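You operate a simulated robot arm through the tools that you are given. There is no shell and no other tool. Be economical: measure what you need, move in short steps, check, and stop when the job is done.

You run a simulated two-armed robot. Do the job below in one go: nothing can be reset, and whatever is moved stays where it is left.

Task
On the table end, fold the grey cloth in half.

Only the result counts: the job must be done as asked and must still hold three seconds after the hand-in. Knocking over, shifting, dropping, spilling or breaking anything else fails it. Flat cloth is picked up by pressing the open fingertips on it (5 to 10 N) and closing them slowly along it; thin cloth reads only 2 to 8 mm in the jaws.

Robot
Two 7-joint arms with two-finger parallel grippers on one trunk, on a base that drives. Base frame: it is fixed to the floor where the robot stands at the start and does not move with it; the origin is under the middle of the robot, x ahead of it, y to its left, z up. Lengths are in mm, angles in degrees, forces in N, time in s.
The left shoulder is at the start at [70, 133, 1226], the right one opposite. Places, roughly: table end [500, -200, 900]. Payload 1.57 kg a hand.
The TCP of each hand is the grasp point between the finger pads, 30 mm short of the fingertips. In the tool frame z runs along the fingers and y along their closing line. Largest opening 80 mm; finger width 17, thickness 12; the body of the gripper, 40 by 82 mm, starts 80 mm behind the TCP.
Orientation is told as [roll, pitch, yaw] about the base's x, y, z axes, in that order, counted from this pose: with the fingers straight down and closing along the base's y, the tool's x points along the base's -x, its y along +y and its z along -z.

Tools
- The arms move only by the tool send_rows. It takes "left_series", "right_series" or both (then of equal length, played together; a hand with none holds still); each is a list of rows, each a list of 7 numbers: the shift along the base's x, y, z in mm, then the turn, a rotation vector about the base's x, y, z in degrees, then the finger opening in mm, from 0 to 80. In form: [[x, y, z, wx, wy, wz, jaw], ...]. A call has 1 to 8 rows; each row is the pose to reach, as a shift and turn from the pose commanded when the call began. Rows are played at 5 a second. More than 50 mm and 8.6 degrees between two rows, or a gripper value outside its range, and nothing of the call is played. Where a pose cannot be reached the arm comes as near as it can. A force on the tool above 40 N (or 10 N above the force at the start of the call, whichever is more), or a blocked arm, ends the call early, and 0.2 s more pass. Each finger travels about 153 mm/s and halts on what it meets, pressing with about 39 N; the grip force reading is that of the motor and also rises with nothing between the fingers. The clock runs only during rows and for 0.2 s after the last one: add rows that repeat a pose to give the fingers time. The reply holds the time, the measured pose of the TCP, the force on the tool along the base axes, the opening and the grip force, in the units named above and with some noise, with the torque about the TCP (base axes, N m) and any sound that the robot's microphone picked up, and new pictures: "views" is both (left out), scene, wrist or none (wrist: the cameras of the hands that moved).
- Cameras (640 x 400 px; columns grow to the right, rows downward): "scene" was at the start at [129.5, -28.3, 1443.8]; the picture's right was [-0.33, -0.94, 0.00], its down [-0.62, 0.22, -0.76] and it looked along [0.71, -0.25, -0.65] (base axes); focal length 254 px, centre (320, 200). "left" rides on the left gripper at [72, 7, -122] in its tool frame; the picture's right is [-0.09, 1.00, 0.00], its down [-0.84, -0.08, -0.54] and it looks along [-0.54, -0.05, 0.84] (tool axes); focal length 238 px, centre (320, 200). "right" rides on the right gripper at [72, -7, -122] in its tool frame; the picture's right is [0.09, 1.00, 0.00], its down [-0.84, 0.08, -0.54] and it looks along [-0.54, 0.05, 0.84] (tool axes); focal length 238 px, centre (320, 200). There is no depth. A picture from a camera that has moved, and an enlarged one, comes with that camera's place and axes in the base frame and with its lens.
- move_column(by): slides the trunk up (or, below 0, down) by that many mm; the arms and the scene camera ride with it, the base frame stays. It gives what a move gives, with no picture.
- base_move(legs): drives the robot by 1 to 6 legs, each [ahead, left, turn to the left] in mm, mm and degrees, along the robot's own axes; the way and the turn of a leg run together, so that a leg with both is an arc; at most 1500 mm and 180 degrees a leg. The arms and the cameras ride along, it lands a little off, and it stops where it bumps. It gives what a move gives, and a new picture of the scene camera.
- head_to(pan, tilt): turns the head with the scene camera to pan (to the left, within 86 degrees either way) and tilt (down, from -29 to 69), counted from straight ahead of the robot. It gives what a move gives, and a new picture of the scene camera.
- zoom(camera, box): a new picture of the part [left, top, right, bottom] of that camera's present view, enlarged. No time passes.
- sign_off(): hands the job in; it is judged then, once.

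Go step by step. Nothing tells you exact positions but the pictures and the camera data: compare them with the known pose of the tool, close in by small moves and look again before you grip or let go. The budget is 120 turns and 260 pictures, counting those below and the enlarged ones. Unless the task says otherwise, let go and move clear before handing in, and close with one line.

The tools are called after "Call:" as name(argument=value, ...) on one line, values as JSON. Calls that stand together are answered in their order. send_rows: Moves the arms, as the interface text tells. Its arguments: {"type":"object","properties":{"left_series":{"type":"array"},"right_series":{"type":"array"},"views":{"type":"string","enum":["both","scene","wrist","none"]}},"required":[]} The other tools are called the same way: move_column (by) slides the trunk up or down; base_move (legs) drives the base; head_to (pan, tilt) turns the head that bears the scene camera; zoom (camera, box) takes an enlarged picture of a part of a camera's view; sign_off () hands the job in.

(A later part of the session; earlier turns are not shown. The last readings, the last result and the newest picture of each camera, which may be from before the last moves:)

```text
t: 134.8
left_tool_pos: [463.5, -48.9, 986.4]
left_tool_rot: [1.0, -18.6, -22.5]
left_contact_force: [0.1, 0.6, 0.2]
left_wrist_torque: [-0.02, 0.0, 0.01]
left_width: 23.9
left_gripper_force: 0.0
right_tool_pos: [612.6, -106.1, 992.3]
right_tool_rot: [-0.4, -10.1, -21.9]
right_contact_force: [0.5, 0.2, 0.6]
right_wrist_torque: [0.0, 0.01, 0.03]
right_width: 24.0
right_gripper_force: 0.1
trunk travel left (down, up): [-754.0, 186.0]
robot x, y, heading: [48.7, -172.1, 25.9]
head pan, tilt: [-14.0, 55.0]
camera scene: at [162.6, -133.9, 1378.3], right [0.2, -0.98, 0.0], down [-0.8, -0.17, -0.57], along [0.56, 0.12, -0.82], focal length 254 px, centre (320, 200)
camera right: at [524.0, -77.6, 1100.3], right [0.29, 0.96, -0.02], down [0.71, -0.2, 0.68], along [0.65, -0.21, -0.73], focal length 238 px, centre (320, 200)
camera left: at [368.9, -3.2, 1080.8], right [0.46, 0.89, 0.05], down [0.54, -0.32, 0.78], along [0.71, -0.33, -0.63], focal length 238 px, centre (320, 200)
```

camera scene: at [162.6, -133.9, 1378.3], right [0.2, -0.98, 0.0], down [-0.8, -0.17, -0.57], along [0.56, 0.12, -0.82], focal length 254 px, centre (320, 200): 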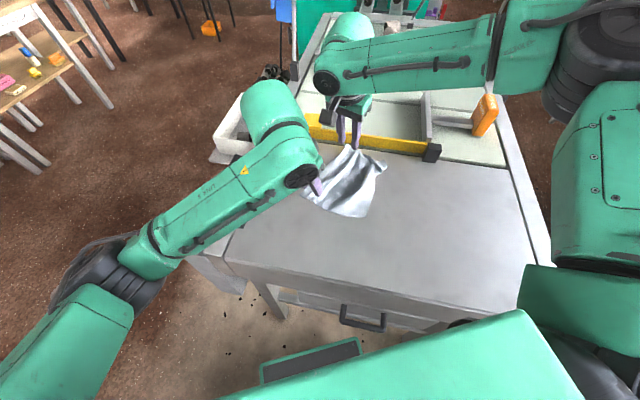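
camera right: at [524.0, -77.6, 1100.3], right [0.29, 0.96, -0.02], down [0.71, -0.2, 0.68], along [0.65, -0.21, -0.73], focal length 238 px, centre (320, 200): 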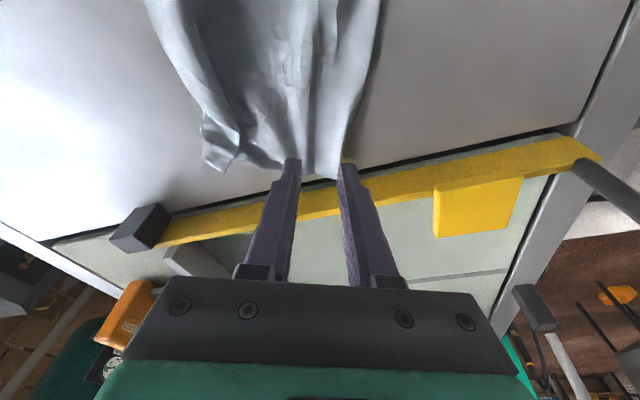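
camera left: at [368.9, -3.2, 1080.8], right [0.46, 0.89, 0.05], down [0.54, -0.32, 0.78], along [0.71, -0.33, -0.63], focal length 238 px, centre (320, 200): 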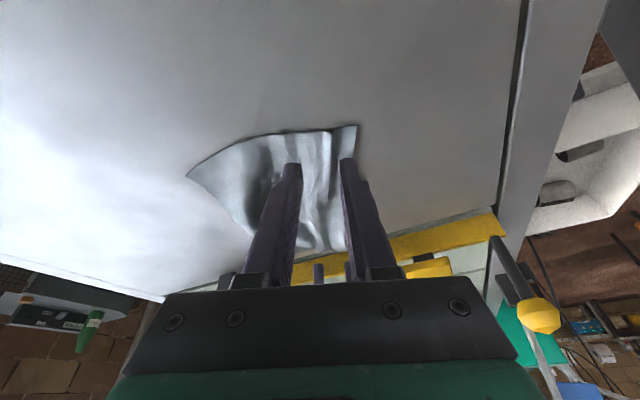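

Both hands are over the ends of the left edge. I adjust the left slightly and lower both to near contact.

Call:
send_rows(left_series=[[4, 3, -10, 0, 0, 0, 24], [9, 6, -20, 0, 0, 0, 24], [9, 6, -26, 0, 0, 0, 24], [9, 6, -29, 0, 0, 0, 24]], right_series=[[0, 0, -10, 0, 0, 0, 24], [0, 0, -20, 0, 0, 0, 24], [0, 0, -28, 0, 0, 0, 24], [0, 0, -34, 0, 0, 0, 24]], views="wrist")

```text
t: 135.8
left_tool_pos: [474.5, -42.9, 958.9]
left_tool_rot: [0.9, -18.5, -22.4]
left_contact_force: [0.0, 0.5, -0.2]
left_wrist_torque: [0.02, -0.02, -0.01]
left_width: 23.9
left_gripper_force: 0.1
right_tool_pos: [611.8, -107.1, 958.7]
right_tool_rot: [-0.5, -10.2, -21.8]
right_contact_force: [0.4, 0.8, 0.0]
right_wrist_torque: [0.02, 0.02, -0.03]
right_width: 24.0
right_gripper_force: 0.1
trunk travel left (down, up): [-754.0, 186.0]
robot x, y, heading: [44.1, -172.7, 25.8]
head pan, tilt: [-14.0, 55.0]
camera right: at [523.5, -79.3, 1066.6], right [0.29, 0.96, -0.02], down [0.71, -0.2, 0.68], along [0.65, -0.21, -0.73], focal length 238 px, centre (320, 200)
camera left: at [377.6, 2.7, 1051.7], right [0.46, 0.89, 0.05], down [0.54, -0.32, 0.78], along [0.71, -0.33, -0.63], focal length 238 px, centre (320, 200)
```

right: 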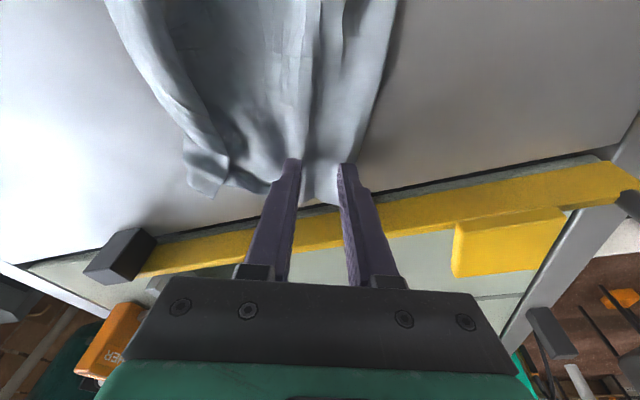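
left: 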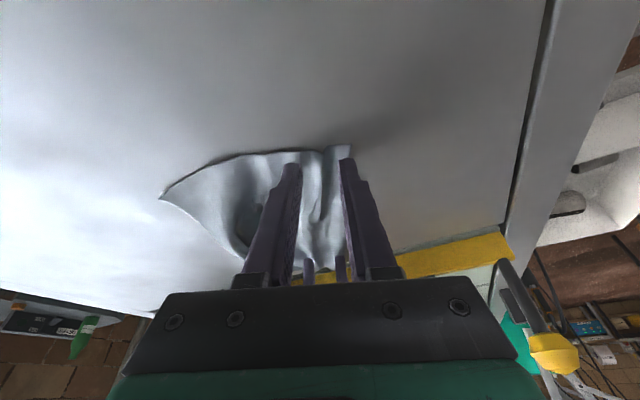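

Call:
send_rows(left_series=[[0, 0, -2, 0, 0, 0, 24], [0, 0, -3.5, 0, 0, 0, 24], [0, 0, -4.5, 0, 0, 0, 24], [0, 0, -4.5, 0, 0, 0, 24]], right_series=[[0, 0, -2, 0, 0, 0, 24], [0, 0, -3, 0, 0, 0, 24], [0, 0, -4, 0, 0, 0, 24], [0, 0, -4, 0, 0, 0, 24]], views="none")

```text
t: 136.8
left_tool_pos: [473.2, -43.2, 953.5]
left_tool_rot: [1.1, -18.7, -22.5]
left_contact_force: [1.0, 0.6, 4.7]
left_wrist_torque: [-0.05, 0.03, 0.02]
left_width: 23.6
left_gripper_force: 0.0
right_tool_pos: [612.4, -107.4, 955.1]
right_tool_rot: [-0.3, -10.2, -21.9]
right_contact_force: [0.3, 0.2, -0.5]
right_wrist_torque: [-0.03, 0.0, -0.03]
right_width: 23.6
right_gripper_force: 0.0
trunk travel left (down, up): [-754.0, 186.0]
robot x, y, heading: [46.7, -172.0, 25.8]
head pan, tilt: [-14.0, 55.0]
```

Left contact is about 5 N. The right needs a little more, and then I close both slowly.

Call:
send_rows(left_series=[[0, 0, -0.5, 0, 0, 0, 24], [0, 0, -0.5, 0, 0, 0, 21], [0, 0, -0.5, 0, 0, 0, 18], [0, 0, -0.5, 0, 0, 0, 14], [0, 0, -0.5, 0, 0, 0, 10], [0, 0, -0.5, 0, 0, 0, 6], [0, 0, -0.5, 0, 0, 0, 2], [0, 0, -0.5, 0, 0, 0, 0]], right_series=[[0, 0, -2, 0, 0, 0, 24], [0, 0, -2.5, 0, 0, 0, 21], [0, 0, -2.5, 0, 0, 0, 18], [0, 0, -2.5, 0, 0, 0, 14], [0, 0, -2.5, 0, 0, 0, 10], [0, 0, -2.5, 0, 0, 0, 6], [0, 0, -2.5, 0, 0, 0, 2], [0, 0, -2.5, 0, 0, 0, 0]], views="wrist")

```text
t: 138.7
left_tool_pos: [470.3, -44.2, 954.9]
left_tool_rot: [1.0, -18.7, -22.5]
left_contact_force: [-0.1, -0.3, 1.9]
left_wrist_torque: [-0.04, 0.03, -0.02]
left_width: 2.2
left_gripper_force: 24.1
right_tool_pos: [610.1, -107.8, 953.6]
right_tool_rot: [-0.2, -10.3, -21.8]
right_contact_force: [0.1, 1.1, 11.5]
right_wrist_torque: [0.07, -0.02, -0.02]
right_width: 1.9
right_gripper_force: 24.1
trunk travel left (down, up): [-754.0, 186.0]
robot x, y, heading: [46.2, -172.5, 26.0]
head pan, tilt: [-14.0, 55.0]
camera right: at [521.5, -79.9, 1062.2], right [0.29, 0.96, -0.02], down [0.7, -0.2, 0.68], along [0.65, -0.21, -0.73], focal length 238 px, centre (320, 200)
camera left: at [374.6, 2.3, 1047.6], right [0.46, 0.89, 0.05], down [0.54, -0.32, 0.78], along [0.71, -0.33, -0.62], focal length 238 px, centre (320, 200)
```

right: 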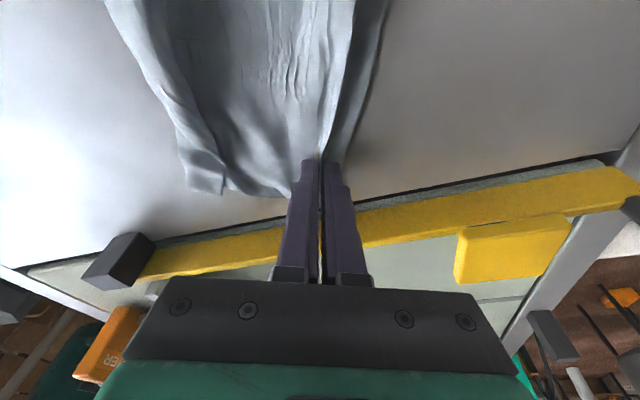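
left: 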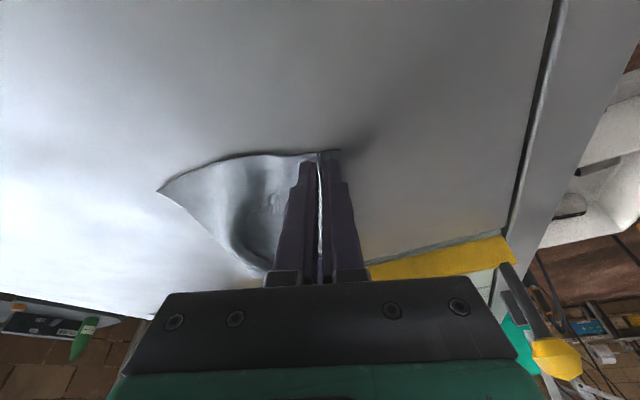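

Both pinches hold (2.2 and 1.9 mm), now on a single layer. I lift so the sheet hangs and straightens, then shift right.

Call:
move_column(by=60)

Call:
move_column(by=124)

Call:
base_move(legs=[[-46, -44, 0]])

Call:
zoom(camera="scene", box=[260, 120, 400, 240])

Call:
zoom(camera="left", box=[120, 0, 520, 250])

```text
t: 139.7
left_tool_pos: [472.1, -43.5, 1012.9]
left_tool_rot: [1.0, -18.6, -22.3]
left_contact_force: [-0.1, 0.5, 0.1]
left_wrist_torque: [-0.01, 0.02, 0.02]
left_width: 2.4
left_gripper_force: 24.0
right_tool_pos: [612.9, -107.8, 1012.5]
right_tool_rot: [-0.5, -10.1, -21.9]
right_contact_force: [0.5, 0.4, 0.7]
right_wrist_torque: [-0.02, 0.01, 0.02]
right_width: 1.7
right_gripper_force: 23.4
trunk travel left (down, up): [-814.0, 126.0]
robot x, y, heading: [47.9, -170.5, 25.9]
head pan, tilt: [-14.0, 55.0]
```

```text
t: 141.2
left_tool_pos: [471.6, -43.8, 1138.2]
left_tool_rot: [1.1, -18.6, -22.4]
left_contact_force: [-0.2, -0.3, -0.4]
left_wrist_torque: [0.0, 0.04, 0.01]
left_width: 2.3
left_gripper_force: 23.8
right_tool_pos: [611.7, -108.3, 1137.5]
right_tool_rot: [-0.3, -10.2, -21.8]
right_contact_force: [0.0, -0.1, -0.2]
right_wrist_torque: [-0.02, -0.01, -0.02]
right_width: 2.1
right_gripper_force: 23.2
trunk travel left (down, up): [-938.0, 2.0]
robot x, y, heading: [46.1, -174.1, 25.6]
head pan, tilt: [-14.0, 55.0]
```

```text
t: 142.2
left_tool_pos: [454.3, -94.0, 1136.0]
left_tool_rot: [0.6, -18.7, -22.2]
left_contact_force: [1.0, -0.5, -0.3]
left_wrist_torque: [-0.04, 0.03, -0.02]
left_width: 2.1
left_gripper_force: 23.9
right_tool_pos: [593.2, -158.1, 1133.2]
right_tool_rot: [-0.8, -10.3, -21.6]
right_contact_force: [0.3, 0.7, 0.4]
right_wrist_torque: [-0.09, -0.01, -0.01]
right_width: 2.1
right_gripper_force: 23.9
trunk travel left (down, up): [-938.0, 2.0]
robot x, y, heading: [25.2, -229.7, 25.9]
head pan, tilt: [-14.0, 55.0]
camera scene: at [144.0, -182.2, 1561.6], right [0.21, -0.98, 0.01], down [-0.8, -0.17, -0.57], along [0.56, 0.11, -0.82], focal length 254 px, centre (320, 200)
```

scene: 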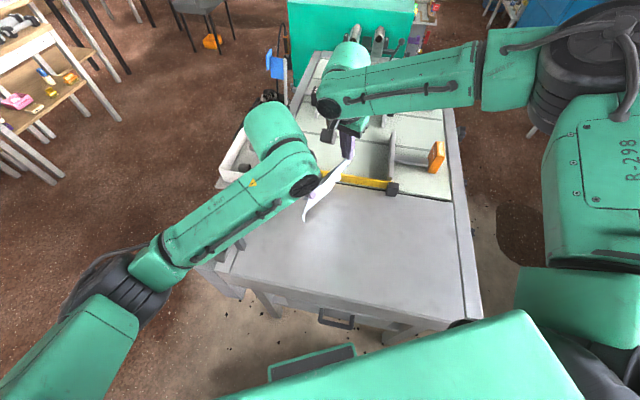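

```text
3.33 times, centred on (330, 180) of scene
camera zoom: at [144.0, -182.2, 1561.6], right [0.21, -0.98, 0.01], down [-0.8, -0.17, -0.57], along [0.56, 0.11, -0.82], focal length 846 px, centre (287, 267)
```

zoom: 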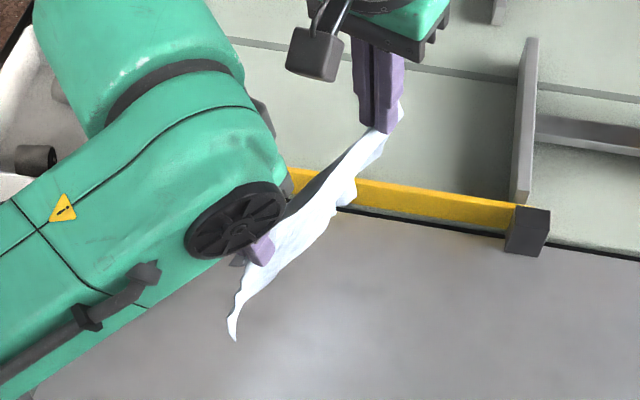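

```text
1.60 times, centred on (320, 125) of left
camera zoom: at [358.4, -47.3, 1228.3], right [0.45, 0.89, 0.04], down [0.54, -0.31, 0.78], along [0.71, -0.33, -0.63], focal length 381 px, centre (320, 320)
```

zoom: 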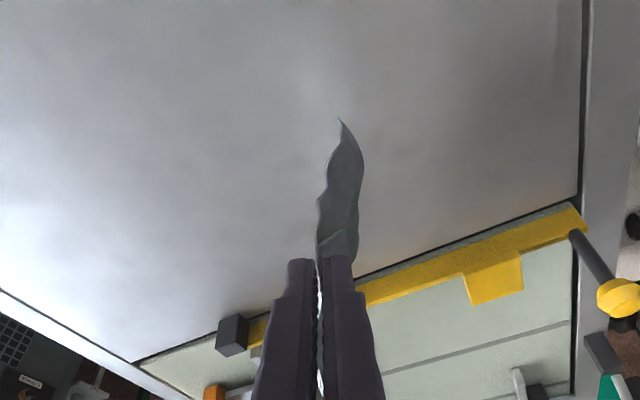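

The sheet hangs flat, with its lower edge slightly to the left this time. So I lay the lower half by moving right while lowering, then I'll bring the held edge back to the left over it, which suits the way the edge is pinched.

Call:
move_column(by=-48)

Call:
base_move(legs=[[-16, -15.5, 0]])

Call:
move_column(by=-20)

Call:
base_move(legs=[[-18, -17.5, 0]])

Call:
zoom(camera="left", box=[120, 0, 520, 250])

Call:
zoom(camera="scene", box=[260, 120, 400, 240])

```text
t: 143.1
left_tool_pos: [450.2, -103.8, 1091.0]
left_tool_rot: [1.3, -18.6, -22.4]
left_contact_force: [0.9, -0.9, -0.4]
left_wrist_torque: [-0.02, -0.01, 0.0]
left_width: 2.4
left_gripper_force: 23.6
right_tool_pos: [588.9, -168.8, 1089.6]
right_tool_rot: [-0.3, -10.2, -21.7]
right_contact_force: [-1.1, 0.0, 0.5]
right_wrist_torque: [0.03, -0.05, -0.03]
right_width: 1.7
right_gripper_force: 23.3
trunk travel left (down, up): [-890.0, 50.0]
robot x, y, heading: [25.0, -231.2, 25.7]
head pan, tilt: [-14.0, 55.0]
```

```text
t: 143.9
left_tool_pos: [445.6, -118.2, 1088.5]
left_tool_rot: [0.7, -18.5, -22.3]
left_contact_force: [0.6, 1.4, -0.5]
left_wrist_torque: [-0.08, 0.03, -0.01]
left_width: 2.2
left_gripper_force: 24.4
right_tool_pos: [583.4, -184.0, 1088.0]
right_tool_rot: [-0.7, -10.1, -21.5]
right_contact_force: [0.2, 0.6, 0.4]
right_wrist_torque: [-0.05, 0.0, -0.03]
right_width: 2.4
right_gripper_force: 23.2
trunk travel left (down, up): [-890.0, 50.0]
robot x, y, heading: [15.9, -251.0, 25.6]
head pan, tilt: [-14.0, 55.0]
camera scene: at [134.1, -208.1, 1514.0], right [0.21, -0.98, 0.0], down [-0.8, -0.17, -0.57], along [0.56, 0.11, -0.82], focal length 254 px, centre (320, 200)
```

scene: 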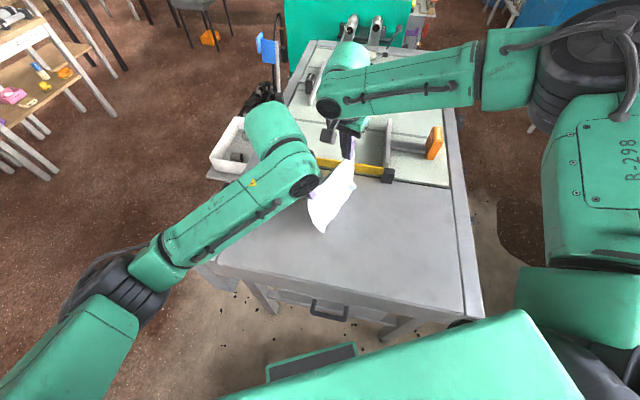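

```text
t: 144.5
left_tool_pos: [444.3, -121.0, 1069.1]
left_tool_rot: [1.1, -18.5, -22.3]
left_contact_force: [0.2, -0.3, 0.5]
left_wrist_torque: [0.01, 0.02, 0.0]
left_width: 2.1
left_gripper_force: 24.0
right_tool_pos: [582.1, -185.2, 1068.6]
right_tool_rot: [-0.3, -10.1, -21.7]
right_contact_force: [-0.1, 0.5, 0.7]
right_wrist_torque: [-0.01, 0.03, 0.01]
right_width: 1.8
right_gripper_force: 24.0
trunk travel left (down, up): [-870.0, 70.0]
robot x, y, heading: [18.0, -248.8, 25.8]
head pan, tilt: [-14.0, 55.0]
```

```text
t: 145.3
left_tool_pos: [437.2, -140.5, 1068.2]
left_tool_rot: [0.9, -18.6, -22.2]
left_contact_force: [0.2, -0.6, -0.3]
left_wrist_torque: [-0.01, 0.01, -0.01]
left_width: 2.2
left_gripper_force: 23.5
right_tool_pos: [575.3, -205.0, 1066.5]
right_tool_rot: [-0.6, -10.2, -21.5]
right_contact_force: [0.1, 1.0, -0.3]
right_wrist_torque: [-0.04, 0.02, -0.01]
right_width: 2.1
right_gripper_force: 23.6
trunk travel left (down, up): [-870.0, 70.0]
robot x, y, heading: [6.7, -275.2, 25.7]
head pan, tilt: [-14.0, 55.0]
camera scene: at [125.7, -231.3, 1493.9], right [0.21, -0.98, 0.0], down [-0.8, -0.17, -0.57], along [0.56, 0.11, -0.82], focal length 254 px, centre (320, 200)
```

scene: 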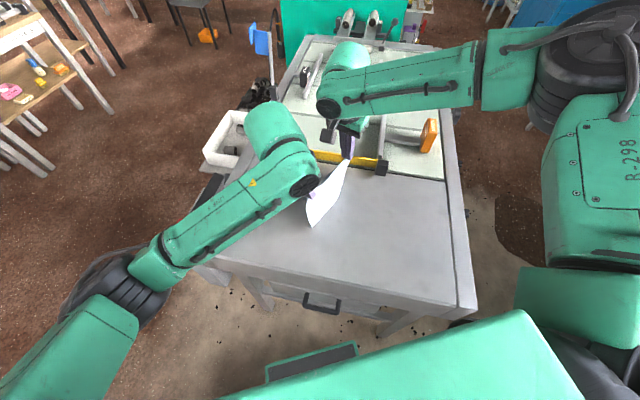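

```text
1.60 times, centred on (320, 125) of left
camera zoom: at [340.6, -94.8, 1161.3], right [0.45, 0.89, 0.04], down [0.54, -0.31, 0.78], along [0.71, -0.33, -0.63], focal length 381 px, centre (320, 320)
```

zoom: 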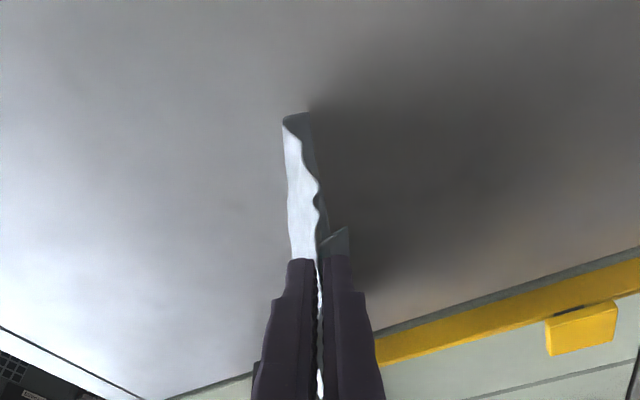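

```text
3.33 times, centred on (330, 180) of scene
camera zoom: at [125.7, -231.3, 1493.9], right [0.21, -0.98, 0.0], down [-0.8, -0.17, -0.57], along [0.56, 0.11, -0.82], focal length 846 px, centre (287, 267)
```

zoom: 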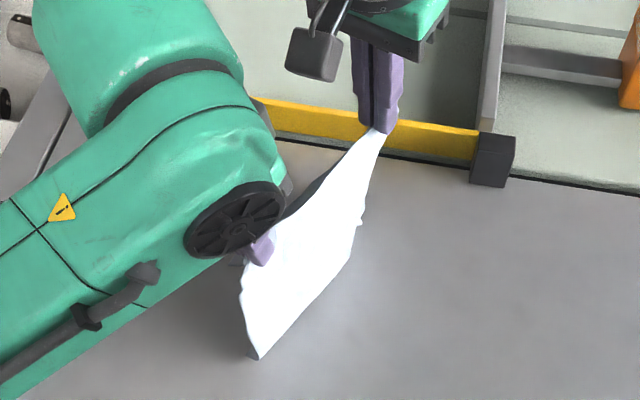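

The panel is flat and its bottom is turning under to the left as wanted. I continue right and down.

Call:
move_column(by=-18)

Call:
base_move(legs=[[-18, -17.5, 0]])

Call:
move_column(by=-16)

Call:
base_move(legs=[[-16, -15.5, 0]])

Call:
zoom(camera="left", box=[120, 0, 520, 250])

Call:
zoom(camera="right", box=[120, 0, 520, 250])

```text
t: 146.0
left_tool_pos: [435.8, -144.2, 1051.1]
left_tool_rot: [1.0, -18.5, -22.3]
left_contact_force: [-0.3, 0.3, -0.6]
left_wrist_torque: [-0.01, -0.02, 0.01]
left_width: 2.2
left_gripper_force: 23.7
right_tool_pos: [574.5, -208.5, 1050.2]
right_tool_rot: [-0.4, -10.2, -21.6]
right_contact_force: [0.3, -0.1, -0.3]
right_wrist_torque: [0.01, 0.02, 0.03]
right_width: 1.7
right_gripper_force: 23.6
trunk travel left (down, up): [-852.0, 88.0]
robot x, y, heading: [13.2, -275.8, 26.1]
head pan, tilt: [-14.0, 55.0]
```

```text
t: 146.8
left_tool_pos: [428.7, -163.8, 1050.1]
left_tool_rot: [0.8, -18.5, -22.3]
left_contact_force: [-0.2, 0.6, 0.1]
left_wrist_torque: [-0.02, 0.03, 0.01]
left_width: 2.1
left_gripper_force: 24.6
right_tool_pos: [567.3, -227.9, 1049.7]
right_tool_rot: [-0.5, -10.1, -21.5]
right_contact_force: [0.1, 0.6, 0.7]
right_wrist_torque: [-0.04, 0.03, -0.01]
right_width: 1.9
right_gripper_force: 23.8
trunk travel left (down, up): [-852.0, 88.0]
robot x, y, heading: [1.2, -298.0, 25.9]
head pan, tilt: [-14.0, 55.0]
camera scene: at [116.9, -254.9, 1475.9], right [0.21, -0.98, 0.0], down [-0.8, -0.17, -0.57], along [0.56, 0.11, -0.82], focal length 254 px, centre (320, 200)
```

scene: 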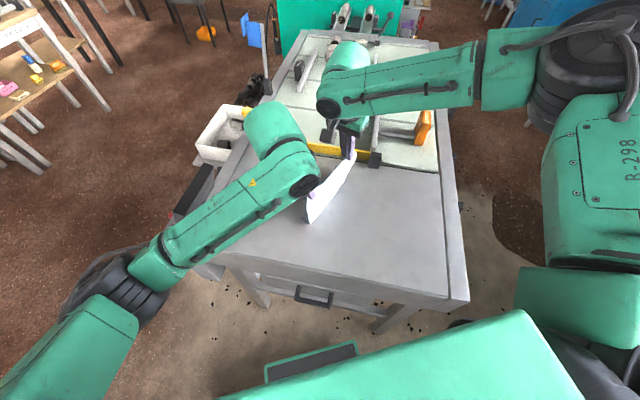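

```text
t: 147.4
left_tool_pos: [426.1, -166.9, 1035.0]
left_tool_rot: [1.1, -18.5, -22.2]
left_contact_force: [-0.2, 1.3, 0.5]
left_wrist_torque: [-0.04, 0.01, -0.02]
left_width: 2.3
left_gripper_force: 23.2
right_tool_pos: [565.7, -232.3, 1032.9]
right_tool_rot: [-0.4, -10.2, -21.6]
right_contact_force: [-0.1, 0.2, 0.3]
right_wrist_torque: [-0.01, 0.02, 0.01]
right_width: 2.1
right_gripper_force: 23.5
trunk travel left (down, up): [-836.0, 104.0]
robot x, y, heading: [0.7, -295.3, 25.9]
head pan, tilt: [-14.0, 55.0]
```

```text
t: 148.2
left_tool_pos: [419.7, -185.0, 1035.4]
left_tool_rot: [0.7, -18.5, -22.2]
left_contact_force: [0.3, 0.3, 0.5]
left_wrist_torque: [-0.05, -0.05, -0.04]
left_width: 2.5
left_gripper_force: 23.8
right_tool_pos: [558.3, -249.3, 1034.1]
right_tool_rot: [-0.6, -10.2, -21.6]
right_contact_force: [0.2, 0.1, -0.2]
right_wrist_torque: [-0.06, -0.01, 0.01]
right_width: 2.1
right_gripper_force: 23.5
trunk travel left (down, up): [-836.0, 104.0]
robot x, y, heading: [-8.9, -317.2, 26.0]
head pan, tilt: [-14.0, 55.0]
camera scene: at [108.9, -276.4, 1460.0], right [0.21, -0.98, 0.0], down [-0.8, -0.17, -0.57], along [0.56, 0.11, -0.82], focal length 254 px, centre (320, 200)
```

scene: 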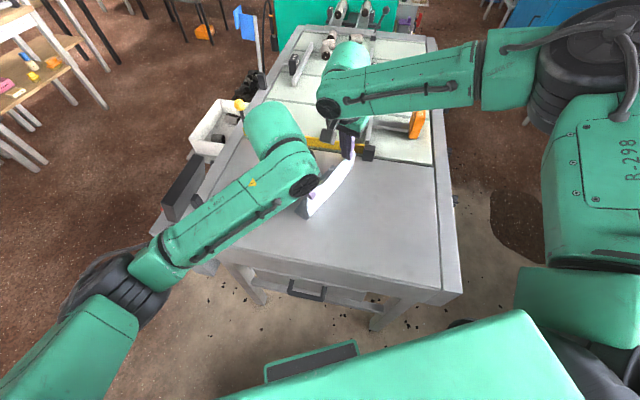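

```text
1.60 times, centred on (320, 125) of left
camera zoom: at [323.9, -139.5, 1127.5], right [0.45, 0.89, 0.04], down [0.54, -0.31, 0.78], along [0.71, -0.33, -0.63], focal length 381 px, centre (320, 320)
```

zoom: 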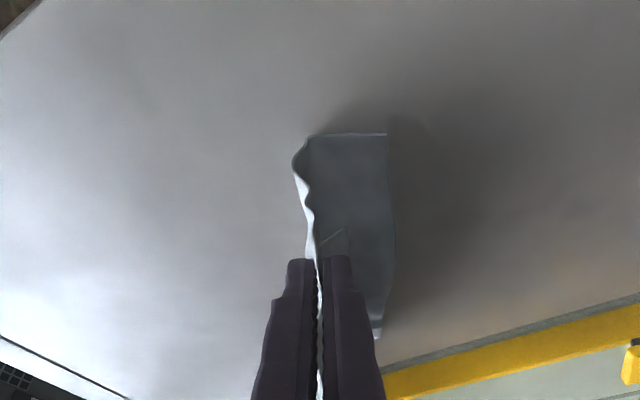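

```text
1.60 times, centred on (320, 125) of right
camera zoom: at [470.1, -222.0, 1141.8], right [0.28, 0.96, -0.03], down [0.71, -0.19, 0.68], along [0.65, -0.21, -0.73], focal length 381 px, centre (320, 320)
```

zoom: 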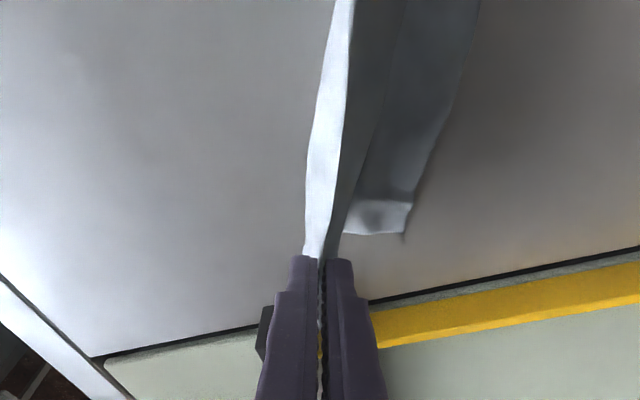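

This is exactly the J-shape needed, with about 50 mm of the lower part lying flat. I lay about 30 mm more, then reverse.

Call:
move_column(by=-14)

Call:
base_move(legs=[[-13, -12.5, 0]])

Call:
move_column(by=-12)

Call:
base_move(legs=[[-10, -9.5, 0]])

Call:
zoom(camera="left", box=[120, 0, 520, 250])

Call:
zoom(camera="right", box=[120, 0, 520, 250])

```text
t: 148.8
left_tool_pos: [418.7, -187.5, 1020.3]
left_tool_rot: [1.1, -18.5, -22.2]
left_contact_force: [0.4, 0.4, 0.1]
left_wrist_torque: [0.0, -0.03, -0.01]
left_width: 2.4
left_gripper_force: 24.1
right_tool_pos: [558.2, -253.0, 1020.2]
right_tool_rot: [-0.4, -10.2, -21.6]
right_contact_force: [-0.5, 0.1, -0.5]
right_wrist_torque: [-0.01, -0.01, -0.04]
right_width: 1.9
right_gripper_force: 24.0
trunk travel left (down, up): [-822.0, 118.0]
robot x, y, heading: [-7.3, -320.6, 25.8]
head pan, tilt: [-14.0, 55.0]
```

```text
t: 149.6
left_tool_pos: [412.9, -201.9, 1019.3]
left_tool_rot: [0.8, -18.5, -22.2]
left_contact_force: [0.3, 0.7, 0.5]
left_wrist_torque: [-0.01, 0.02, 0.0]
left_width: 2.2
left_gripper_force: 23.4
right_tool_pos: [552.8, -266.8, 1020.0]
right_tool_rot: [-0.5, -10.3, -21.5]
right_contact_force: [0.0, 0.3, 0.8]
right_wrist_torque: [-0.03, 0.02, 0.03]
right_width: 1.7
right_gripper_force: 23.8
trunk travel left (down, up): [-822.0, 118.0]
robot x, y, heading: [-13.2, -336.6, 26.0]
head pan, tilt: [-14.0, 55.0]
camera scene: at [102.4, -294.1, 1446.1], right [0.21, -0.98, 0.0], down [-0.8, -0.17, -0.57], along [0.56, 0.12, -0.82], focal length 254 px, centre (320, 200)
```

scene: 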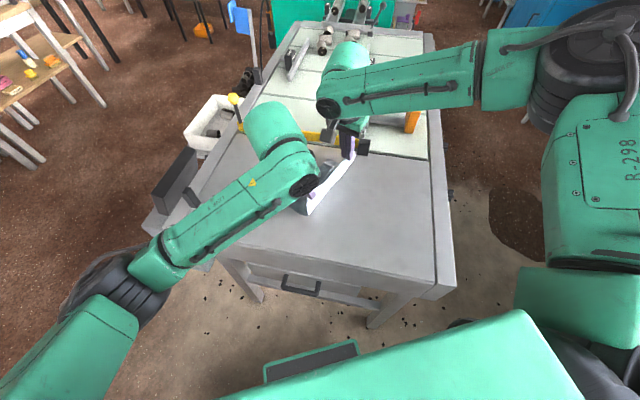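

```text
t: 150.2
left_tool_pos: [413.7, -204.4, 1009.2]
left_tool_rot: [1.0, -18.5, -22.2]
left_contact_force: [0.6, 0.1, 0.5]
left_wrist_torque: [-0.02, -0.04, 0.02]
left_width: 2.1
left_gripper_force: 23.7
right_tool_pos: [551.9, -269.1, 1008.0]
right_tool_rot: [-0.4, -10.2, -21.6]
right_contact_force: [0.2, 0.1, -0.9]
right_wrist_torque: [-0.02, 0.0, -0.01]
right_width: 1.9
right_gripper_force: 23.3
trunk travel left (down, up): [-810.0, 130.0]
robot x, y, heading: [-16.5, -333.5, 25.8]
head pan, tilt: [-14.0, 55.0]
```

```text
t: 151.0
left_tool_pos: [408.1, -216.2, 1009.4]
left_tool_rot: [0.9, -18.4, -22.1]
left_contact_force: [0.7, -0.1, -0.7]
left_wrist_torque: [-0.03, 0.0, 0.03]
left_width: 2.2
left_gripper_force: 23.5
right_tool_pos: [547.1, -279.2, 1007.6]
right_tool_rot: [-0.5, -10.2, -21.5]
right_contact_force: [0.6, 0.8, 0.5]
right_wrist_torque: [-0.03, 0.02, 0.0]
right_width: 1.8
right_gripper_force: 23.3
trunk travel left (down, up): [-810.0, 130.0]
robot x, y, heading: [-21.2, -349.1, 25.8]
head pan, tilt: [-14.0, 55.0]
camera scene: at [97.2, -307.8, 1434.1], right [0.21, -0.98, 0.0], down [-0.8, -0.17, -0.57], along [0.56, 0.12, -0.82], focal length 254 px, centre (320, 200)
```

scene: 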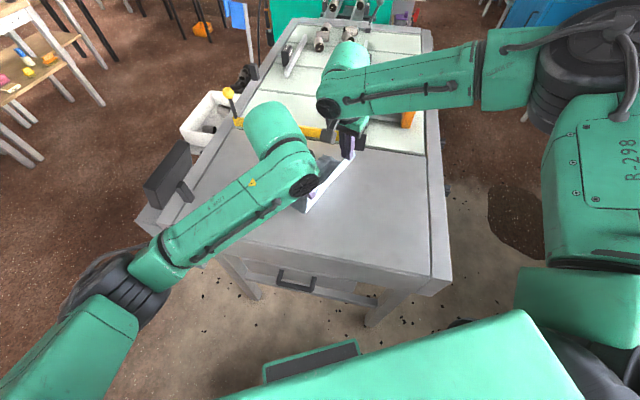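

```text
1.60 times, centred on (320, 125) of left
camera zoom: at [312.3, -170.1, 1101.8], right [0.45, 0.89, 0.04], down [0.54, -0.31, 0.78], along [0.71, -0.33, -0.63], focal length 381 px, centre (320, 320)
```

zoom: 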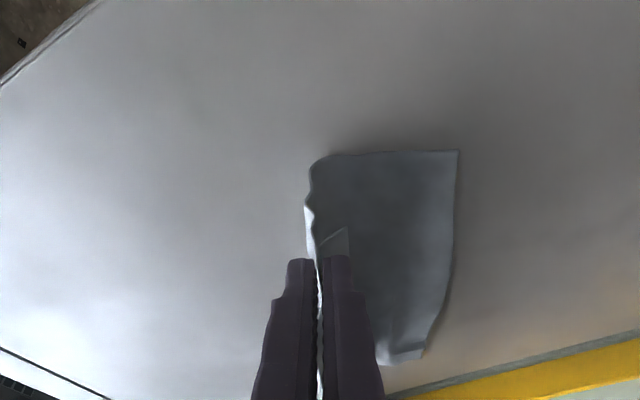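

```text
1.60 times, centred on (320, 125) of right
camera zoom: at [458.5, -252.5, 1116.1], right [0.28, 0.96, -0.02], down [0.71, -0.19, 0.68], along [0.65, -0.21, -0.73], focal length 381 px, centre (320, 320)
```

zoom: 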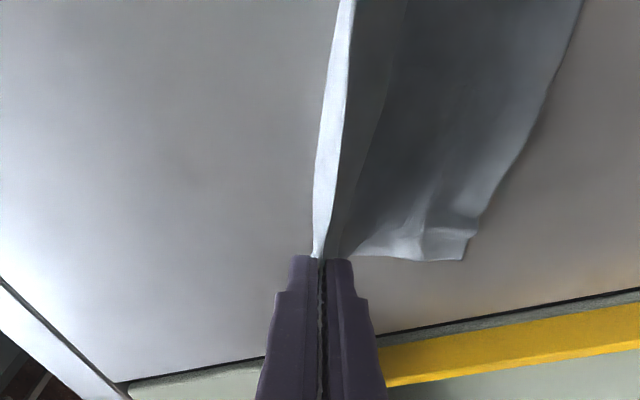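

The lower half lies flat. Now I reverse: move left in small steps while lowering, so the upper half folds over it.

Call:
move_column(by=-8)

Call:
base_move(legs=[[9.3, 9, 0]])

Call:
move_column(by=-14)

Call:
base_move(legs=[[9.3, 9, 0]])

Call:
move_column(by=-12)

Call:
zoom(camera="left", box=[120, 0, 520, 250])

Call:
zoom(camera="right", box=[120, 0, 520, 250])

```text
t: 151.6
left_tool_pos: [406.7, -217.6, 1000.3]
left_tool_rot: [1.0, -18.6, -22.2]
left_contact_force: [-0.2, 0.5, 0.5]
left_wrist_torque: [-0.04, -0.02, -0.01]
left_width: 2.6
left_gripper_force: 23.4
right_tool_pos: [547.2, -282.3, 1000.3]
right_tool_rot: [-0.3, -10.3, -21.6]
right_contact_force: [0.2, -0.1, -0.6]
right_wrist_torque: [-0.04, -0.01, -0.03]
right_width: 1.8
right_gripper_force: 24.0
trunk travel left (down, up): [-802.0, 138.0]
robot x, y, heading: [-18.3, -347.0, 25.8]
head pan, tilt: [-14.0, 55.0]
```

```text
t: 152.3
left_tool_pos: [411.1, -209.6, 1002.1]
left_tool_rot: [1.4, -18.6, -22.4]
left_contact_force: [-0.9, -0.3, -0.1]
left_wrist_torque: [0.02, -0.02, 0.01]
left_width: 2.4
left_gripper_force: 23.2
right_tool_pos: [550.0, -273.5, 1001.6]
right_tool_rot: [-0.1, -10.1, -21.6]
right_contact_force: [0.2, -0.8, 0.9]
right_wrist_torque: [0.01, -0.01, 0.0]
right_width: 1.9
right_gripper_force: 23.4
trunk travel left (down, up): [-802.0, 138.0]
robot x, y, heading: [-13.8, -332.9, 26.2]
head pan, tilt: [-14.0, 55.0]
camera scene: at [98.9, -303.2, 1426.6], right [0.21, -0.98, 0.0], down [-0.8, -0.17, -0.57], along [0.56, 0.12, -0.82], focal length 254 px, centre (320, 200)
```

scene: 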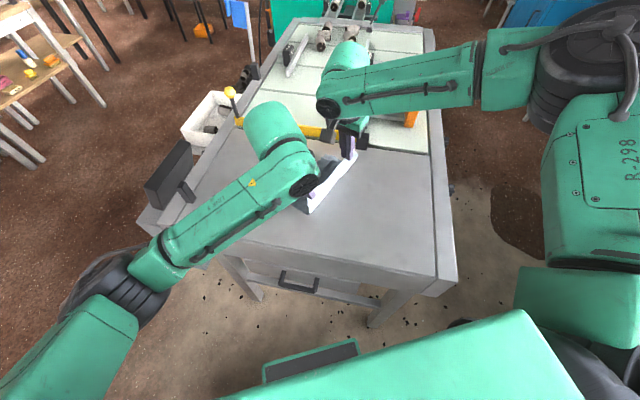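

```text
t: 152.9
left_tool_pos: [412.0, -207.0, 986.8]
left_tool_rot: [1.2, -18.5, -22.1]
left_contact_force: [-0.1, -0.3, 0.9]
left_wrist_torque: [-0.02, -0.01, 0.01]
left_width: 2.3
left_gripper_force: 23.6
right_tool_pos: [549.6, -271.2, 986.2]
right_tool_rot: [-0.3, -10.2, -21.6]
right_contact_force: [-0.8, -0.1, -0.3]
right_wrist_torque: [-0.01, -0.02, -0.02]
right_width: 1.8
right_gripper_force: 23.5
trunk travel left (down, up): [-788.0, 152.0]
robot x, y, heading: [-15.5, -334.8, 26.1]
head pan, tilt: [-14.0, 55.0]
```

```text
t: 153.7
left_tool_pos: [415.5, -196.6, 988.8]
left_tool_rot: [1.4, -18.5, -22.3]
left_contact_force: [0.2, -0.2, 0.0]
left_wrist_torque: [0.04, -0.01, 0.02]
left_width: 2.1
left_gripper_force: 23.7
right_tool_pos: [554.4, -261.4, 987.1]
right_tool_rot: [-0.1, -10.2, -21.6]
right_contact_force: [-0.6, 0.2, -0.5]
right_wrist_torque: [0.03, -0.04, 0.04]
right_width: 1.9
right_gripper_force: 23.7
trunk travel left (down, up): [-788.0, 152.0]
robot x, y, heading: [-11.4, -326.3, 25.9]
head pan, tilt: [-14.0, 55.0]
camera scene: at [103.4, -290.7, 1412.6], right [0.21, -0.98, 0.0], down [-0.8, -0.17, -0.57], along [0.56, 0.12, -0.82], focal length 254 px, centre (320, 200)
```

scene: 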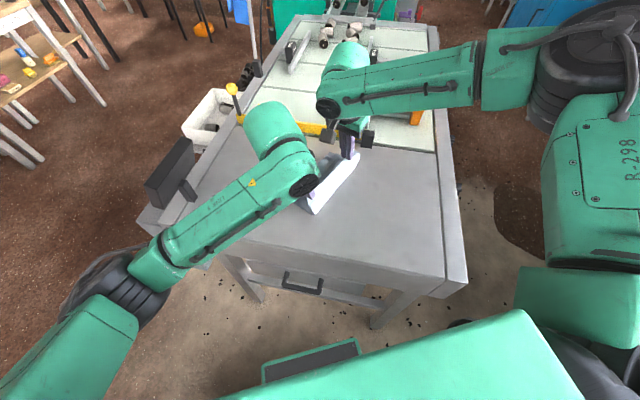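

```text
t: 154.3
left_tool_pos: [415.8, -195.8, 975.8]
left_tool_rot: [1.2, -18.5, -22.1]
left_contact_force: [0.3, -0.4, 0.0]
left_wrist_torque: [-0.02, -0.01, 0.02]
left_width: 2.1
left_gripper_force: 23.3
right_tool_pos: [554.0, -259.3, 974.8]
right_tool_rot: [-0.3, -10.2, -21.6]
right_contact_force: [-0.3, -0.3, -0.2]
right_wrist_torque: [-0.01, -0.02, 0.0]
right_width: 1.8
right_gripper_force: 23.6
trunk travel left (down, up): [-776.0, 164.0]
robot x, y, heading: [-11.3, -324.9, 25.8]
head pan, tilt: [-14.0, 55.0]
```

```text
1.60 times, centred on (320, 125) of left
camera zoom: at [320.1, -149.4, 1068.8], right [0.45, 0.89, 0.05], down [0.54, -0.32, 0.78], along [0.71, -0.33, -0.63], focal length 381 px, centre (320, 320)
```

zoom: 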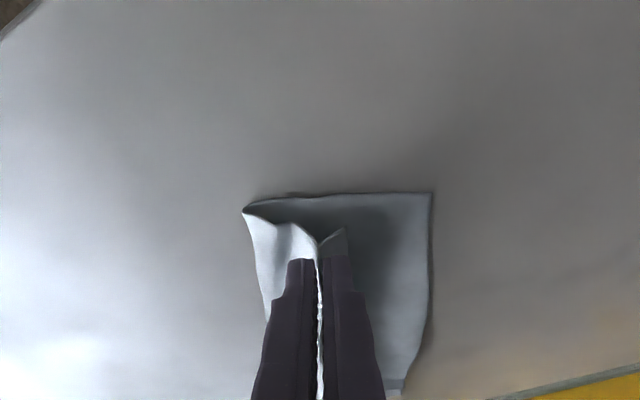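

```text
1.60 times, centred on (320, 125) of right
camera zoom: at [466.4, -231.8, 1083.0], right [0.28, 0.96, -0.02], down [0.71, -0.19, 0.68], along [0.65, -0.21, -0.73], focal length 381 px, centre (320, 320)
```

zoom: 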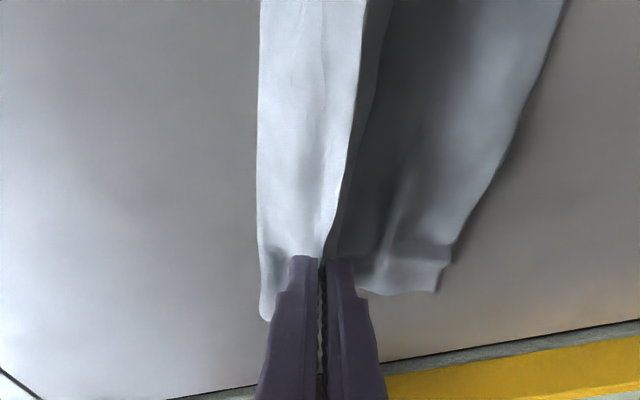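

The fold is forming very nicely. I do the last 18 mm left and down.

Call:
move_column(by=-6)

Call:
base_move(legs=[[7.2, 7, 0]])

Call:
move_column(by=-6)

Call:
base_move(legs=[[6.5, 6.3, 0]])

Call:
zoom(camera="left", box=[120, 0, 520, 250])

Call:
zoom(camera="right", box=[120, 0, 520, 250])

```text
t: 154.8
left_tool_pos: [416.5, -194.8, 970.0]
left_tool_rot: [1.0, -18.5, -22.2]
left_contact_force: [-0.5, -0.2, 0.2]
left_wrist_torque: [0.02, 0.01, 0.0]
left_width: 2.3
left_gripper_force: 24.1
right_tool_pos: [555.7, -259.6, 969.5]
right_tool_rot: [-0.3, -10.2, -21.6]
right_contact_force: [-0.2, -0.7, -0.2]
right_wrist_torque: [0.01, 0.01, -0.05]
right_width: 1.8
right_gripper_force: 23.5
trunk travel left (down, up): [-770.0, 170.0]
robot x, y, heading: [-8.0, -322.2, 25.9]
head pan, tilt: [-14.0, 55.0]
```

```text
t: 155.6
left_tool_pos: [419.1, -186.2, 968.9]
left_tool_rot: [1.3, -18.5, -22.3]
left_contact_force: [-0.1, -0.4, -0.6]
left_wrist_torque: [0.04, 0.02, 0.02]
left_width: 2.4
left_gripper_force: 24.1
right_tool_pos: [558.6, -251.4, 969.8]
right_tool_rot: [-0.2, -10.2, -21.6]
right_contact_force: [-0.7, 0.1, 0.9]
right_wrist_torque: [0.02, 0.01, 0.0]
right_width: 2.2
right_gripper_force: 23.2
trunk travel left (down, up): [-770.0, 170.0]
robot x, y, heading: [-4.3, -315.0, 25.9]
head pan, tilt: [-14.0, 55.0]
camera scene: at [107.2, -280.5, 1394.6], right [0.21, -0.98, 0.0], down [-0.8, -0.17, -0.57], along [0.56, 0.12, -0.82], focal length 254 px, centre (320, 200)
```

scene: 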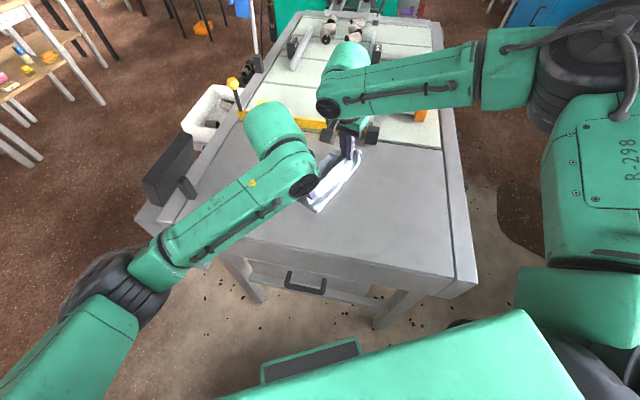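

```text
t: 156.2
left_tool_pos: [419.8, -185.6, 964.0]
left_tool_rot: [1.1, -18.5, -22.3]
left_contact_force: [0.4, -0.5, 0.1]
left_wrist_torque: [-0.03, 0.02, 0.0]
left_width: 2.4
left_gripper_force: 23.6
right_tool_pos: [558.6, -249.8, 962.6]
right_tool_rot: [-0.3, -10.2, -21.6]
right_contact_force: [1.0, -0.8, -0.3]
right_wrist_torque: [-0.03, 0.03, -0.04]
right_width: 1.9
right_gripper_force: 23.6
trunk travel left (down, up): [-764.0, 176.0]
robot x, y, heading: [-5.5, -314.0, 26.0]
head pan, tilt: [-14.0, 55.0]
```

```text
t: 156.9
left_tool_pos: [422.9, -178.2, 963.8]
left_tool_rot: [1.2, -18.5, -22.2]
left_contact_force: [-0.4, 0.0, -0.7]
left_wrist_torque: [0.03, -0.01, -0.03]
left_width: 2.0
left_gripper_force: 23.9
right_tool_pos: [560.8, -243.6, 963.0]
right_tool_rot: [-0.2, -10.3, -21.6]
right_contact_force: [-0.5, -1.1, 0.7]
right_wrist_torque: [0.0, 0.04, -0.02]
right_width: 1.9
right_gripper_force: 23.8
trunk travel left (down, up): [-764.0, 176.0]
robot x, y, heading: [-2.7, -306.5, 25.9]
head pan, tilt: [-14.0, 55.0]
camera scene: at [110.4, -271.7, 1388.5], right [0.21, -0.98, 0.0], down [-0.8, -0.17, -0.57], along [0.56, 0.12, -0.82], focal length 254 px, centre (320, 200)
```

scene: 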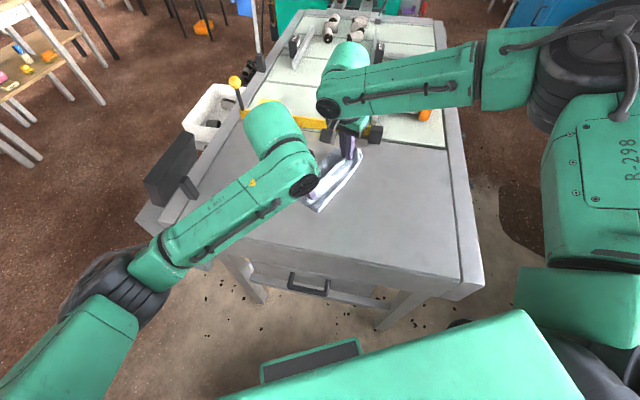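

```text
1.60 times, centred on (320, 125) of left
camera zoom: at [326.0, -132.6, 1057.3], right [0.45, 0.89, 0.05], down [0.54, -0.32, 0.78], along [0.71, -0.32, -0.63], focal length 381 px, centre (320, 320)
```

zoom: 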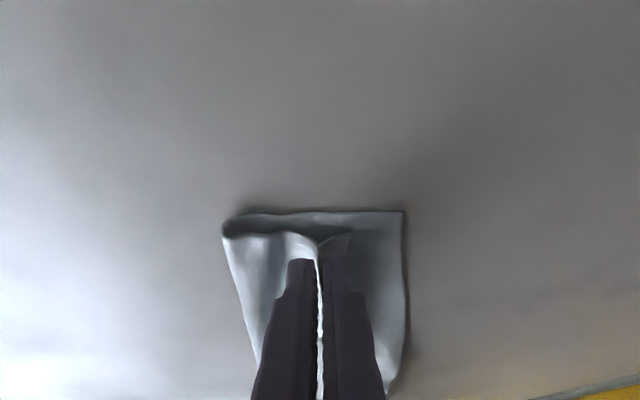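

```text
1.60 times, centred on (320, 125) of right
camera zoom: at [472.3, -215.1, 1071.4], right [0.28, 0.96, -0.02], down [0.71, -0.19, 0.68], along [0.65, -0.21, -0.73], focal length 381 px, centre (320, 320)
```

zoom: 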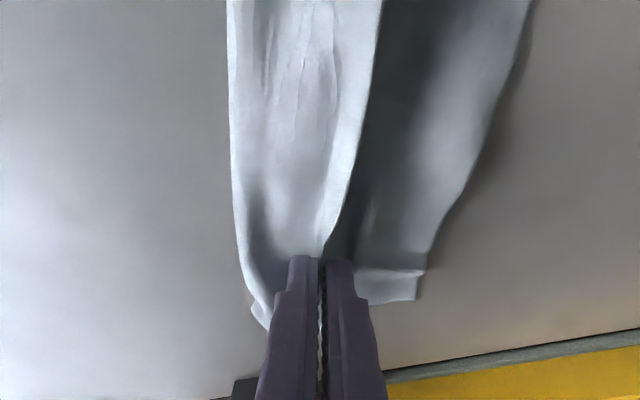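

Fold and edges look right. The remaining offset is about what the pinch ridge gives back. I lower the last 7 mm and open the fingers gently.

Call:
base_move(legs=[[3, 3, 0]])

Call:
move_column(by=-6)

Call:
send_rows(left_series=[[0, 0, 0, 0, 0, 0, 4], [0, 0, 0, 0, 0, 0, 10], [0, 0, 0, 0, 0, 0, 18], [0, 0, 0, 0, 0, 0, 28], [0, 0, 5, 0, 0, 0, 34], [0, 0, 20, 0, 0, 0, 34], [0, 0, 45, 0, 0, 0, 34], [0, 0, 75, 0, 0, 0, 34]], right_series=[[0, 0, 0, 0, 0, 0, 4], [0, 0, 0, 0, 0, 0, 10], [0, 0, 0, 0, 0, 0, 18], [0, 0, 0, 0, 0, 0, 28], [0, 0, 5, 0, 0, 0, 34], [0, 0, 20, 0, 0, 0, 34], [0, 0, 45, 0, 0, 0, 34], [0, 0, 75, 0, 0, 0, 34]])

```text
t: 157.6
left_tool_pos: [423.0, -172.6, 963.6]
left_tool_rot: [1.2, -18.5, -22.2]
left_contact_force: [-0.2, 0.0, -0.2]
left_wrist_torque: [-0.01, 0.02, 0.04]
left_width: 2.3
left_gripper_force: 23.8
right_tool_pos: [562.9, -238.1, 962.7]
right_tool_rot: [-0.3, -10.3, -21.6]
right_contact_force: [-0.2, 0.0, 0.5]
right_wrist_torque: [0.0, -0.03, 0.02]
right_width: 1.7
right_gripper_force: 23.9
trunk travel left (down, up): [-764.0, 176.0]
robot x, y, heading: [-1.0, -299.1, 26.2]
head pan, tilt: [-14.0, 55.0]
camera scene: at [112.4, -266.2, 1388.4], right [0.21, -0.98, 0.0], down [-0.8, -0.17, -0.57], along [0.56, 0.12, -0.82], focal length 254 px, centre (320, 200)
```

scene: 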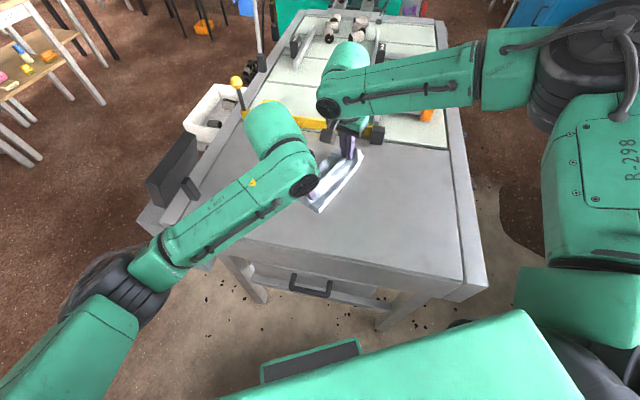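

```text
t: 158.2
left_tool_pos: [424.1, -172.3, 957.4]
left_tool_rot: [1.2, -18.5, -22.3]
left_contact_force: [0.8, -0.1, -0.5]
left_wrist_torque: [-0.04, -0.02, 0.04]
left_width: 2.2
left_gripper_force: 23.5
right_tool_pos: [563.8, -237.8, 956.8]
right_tool_rot: [-0.3, -10.2, -21.6]
right_contact_force: [0.2, 0.0, 1.1]
right_wrist_torque: [0.01, 0.02, -0.01]
right_width: 1.7
right_gripper_force: 23.6
trunk travel left (down, up): [-758.0, 182.0]
robot x, y, heading: [-4.4, -299.6, 25.9]
head pan, tilt: [-14.0, 55.0]
```

```text
t: 160.0
left_tool_pos: [424.3, -174.0, 1033.8]
left_tool_rot: [1.2, -18.5, -22.2]
left_contact_force: [-0.4, -0.6, 0.5]
left_wrist_torque: [-0.01, -0.04, -0.04]
left_width: 34.0
left_gripper_force: 0.0
right_tool_pos: [563.4, -236.5, 1033.9]
right_tool_rot: [-0.3, -10.2, -21.7]
right_contact_force: [0.3, 0.5, 0.5]
right_wrist_torque: [0.01, -0.01, 0.02]
right_width: 34.0
right_gripper_force: 0.1
trunk travel left (down, up): [-758.0, 182.0]
robot x, y, heading: [1.3, -303.1, 25.9]
head pan, tilt: [-14.0, 55.0]
camera scene: at [111.9, -265.7, 1382.4], right [0.21, -0.98, 0.0], down [-0.8, -0.17, -0.57], along [0.56, 0.12, -0.82], focal length 254 px, centre (320, 200)
camera right: at [474.3, -209.1, 1142.0], right [0.28, 0.96, -0.02], down [0.71, -0.19, 0.68], along [0.65, -0.21, -0.73], focal length 238 px, centre (320, 200)
camera left: at [327.7, -128.2, 1125.8], right [0.45, 0.89, 0.05], down [0.54, -0.32, 0.78], along [0.71, -0.33, -0.63], focal length 238 px, centre (320, 200)
```

scene: 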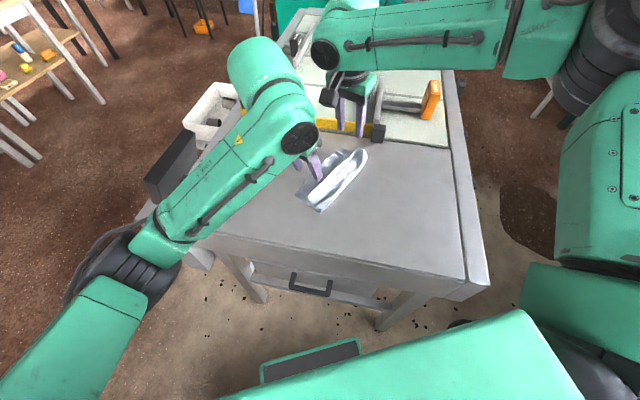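
right: 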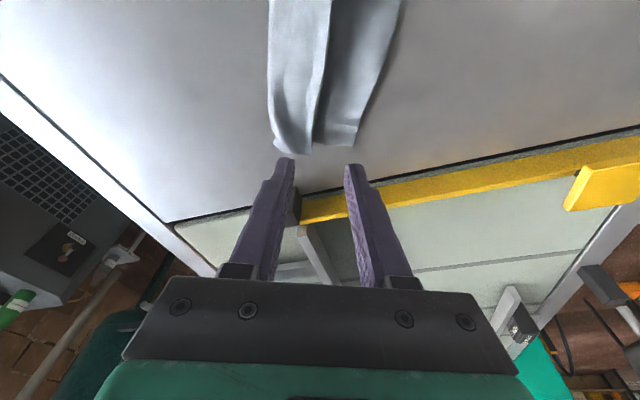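
left: 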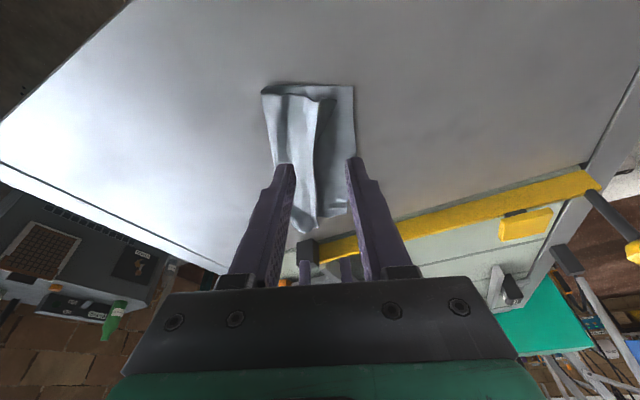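

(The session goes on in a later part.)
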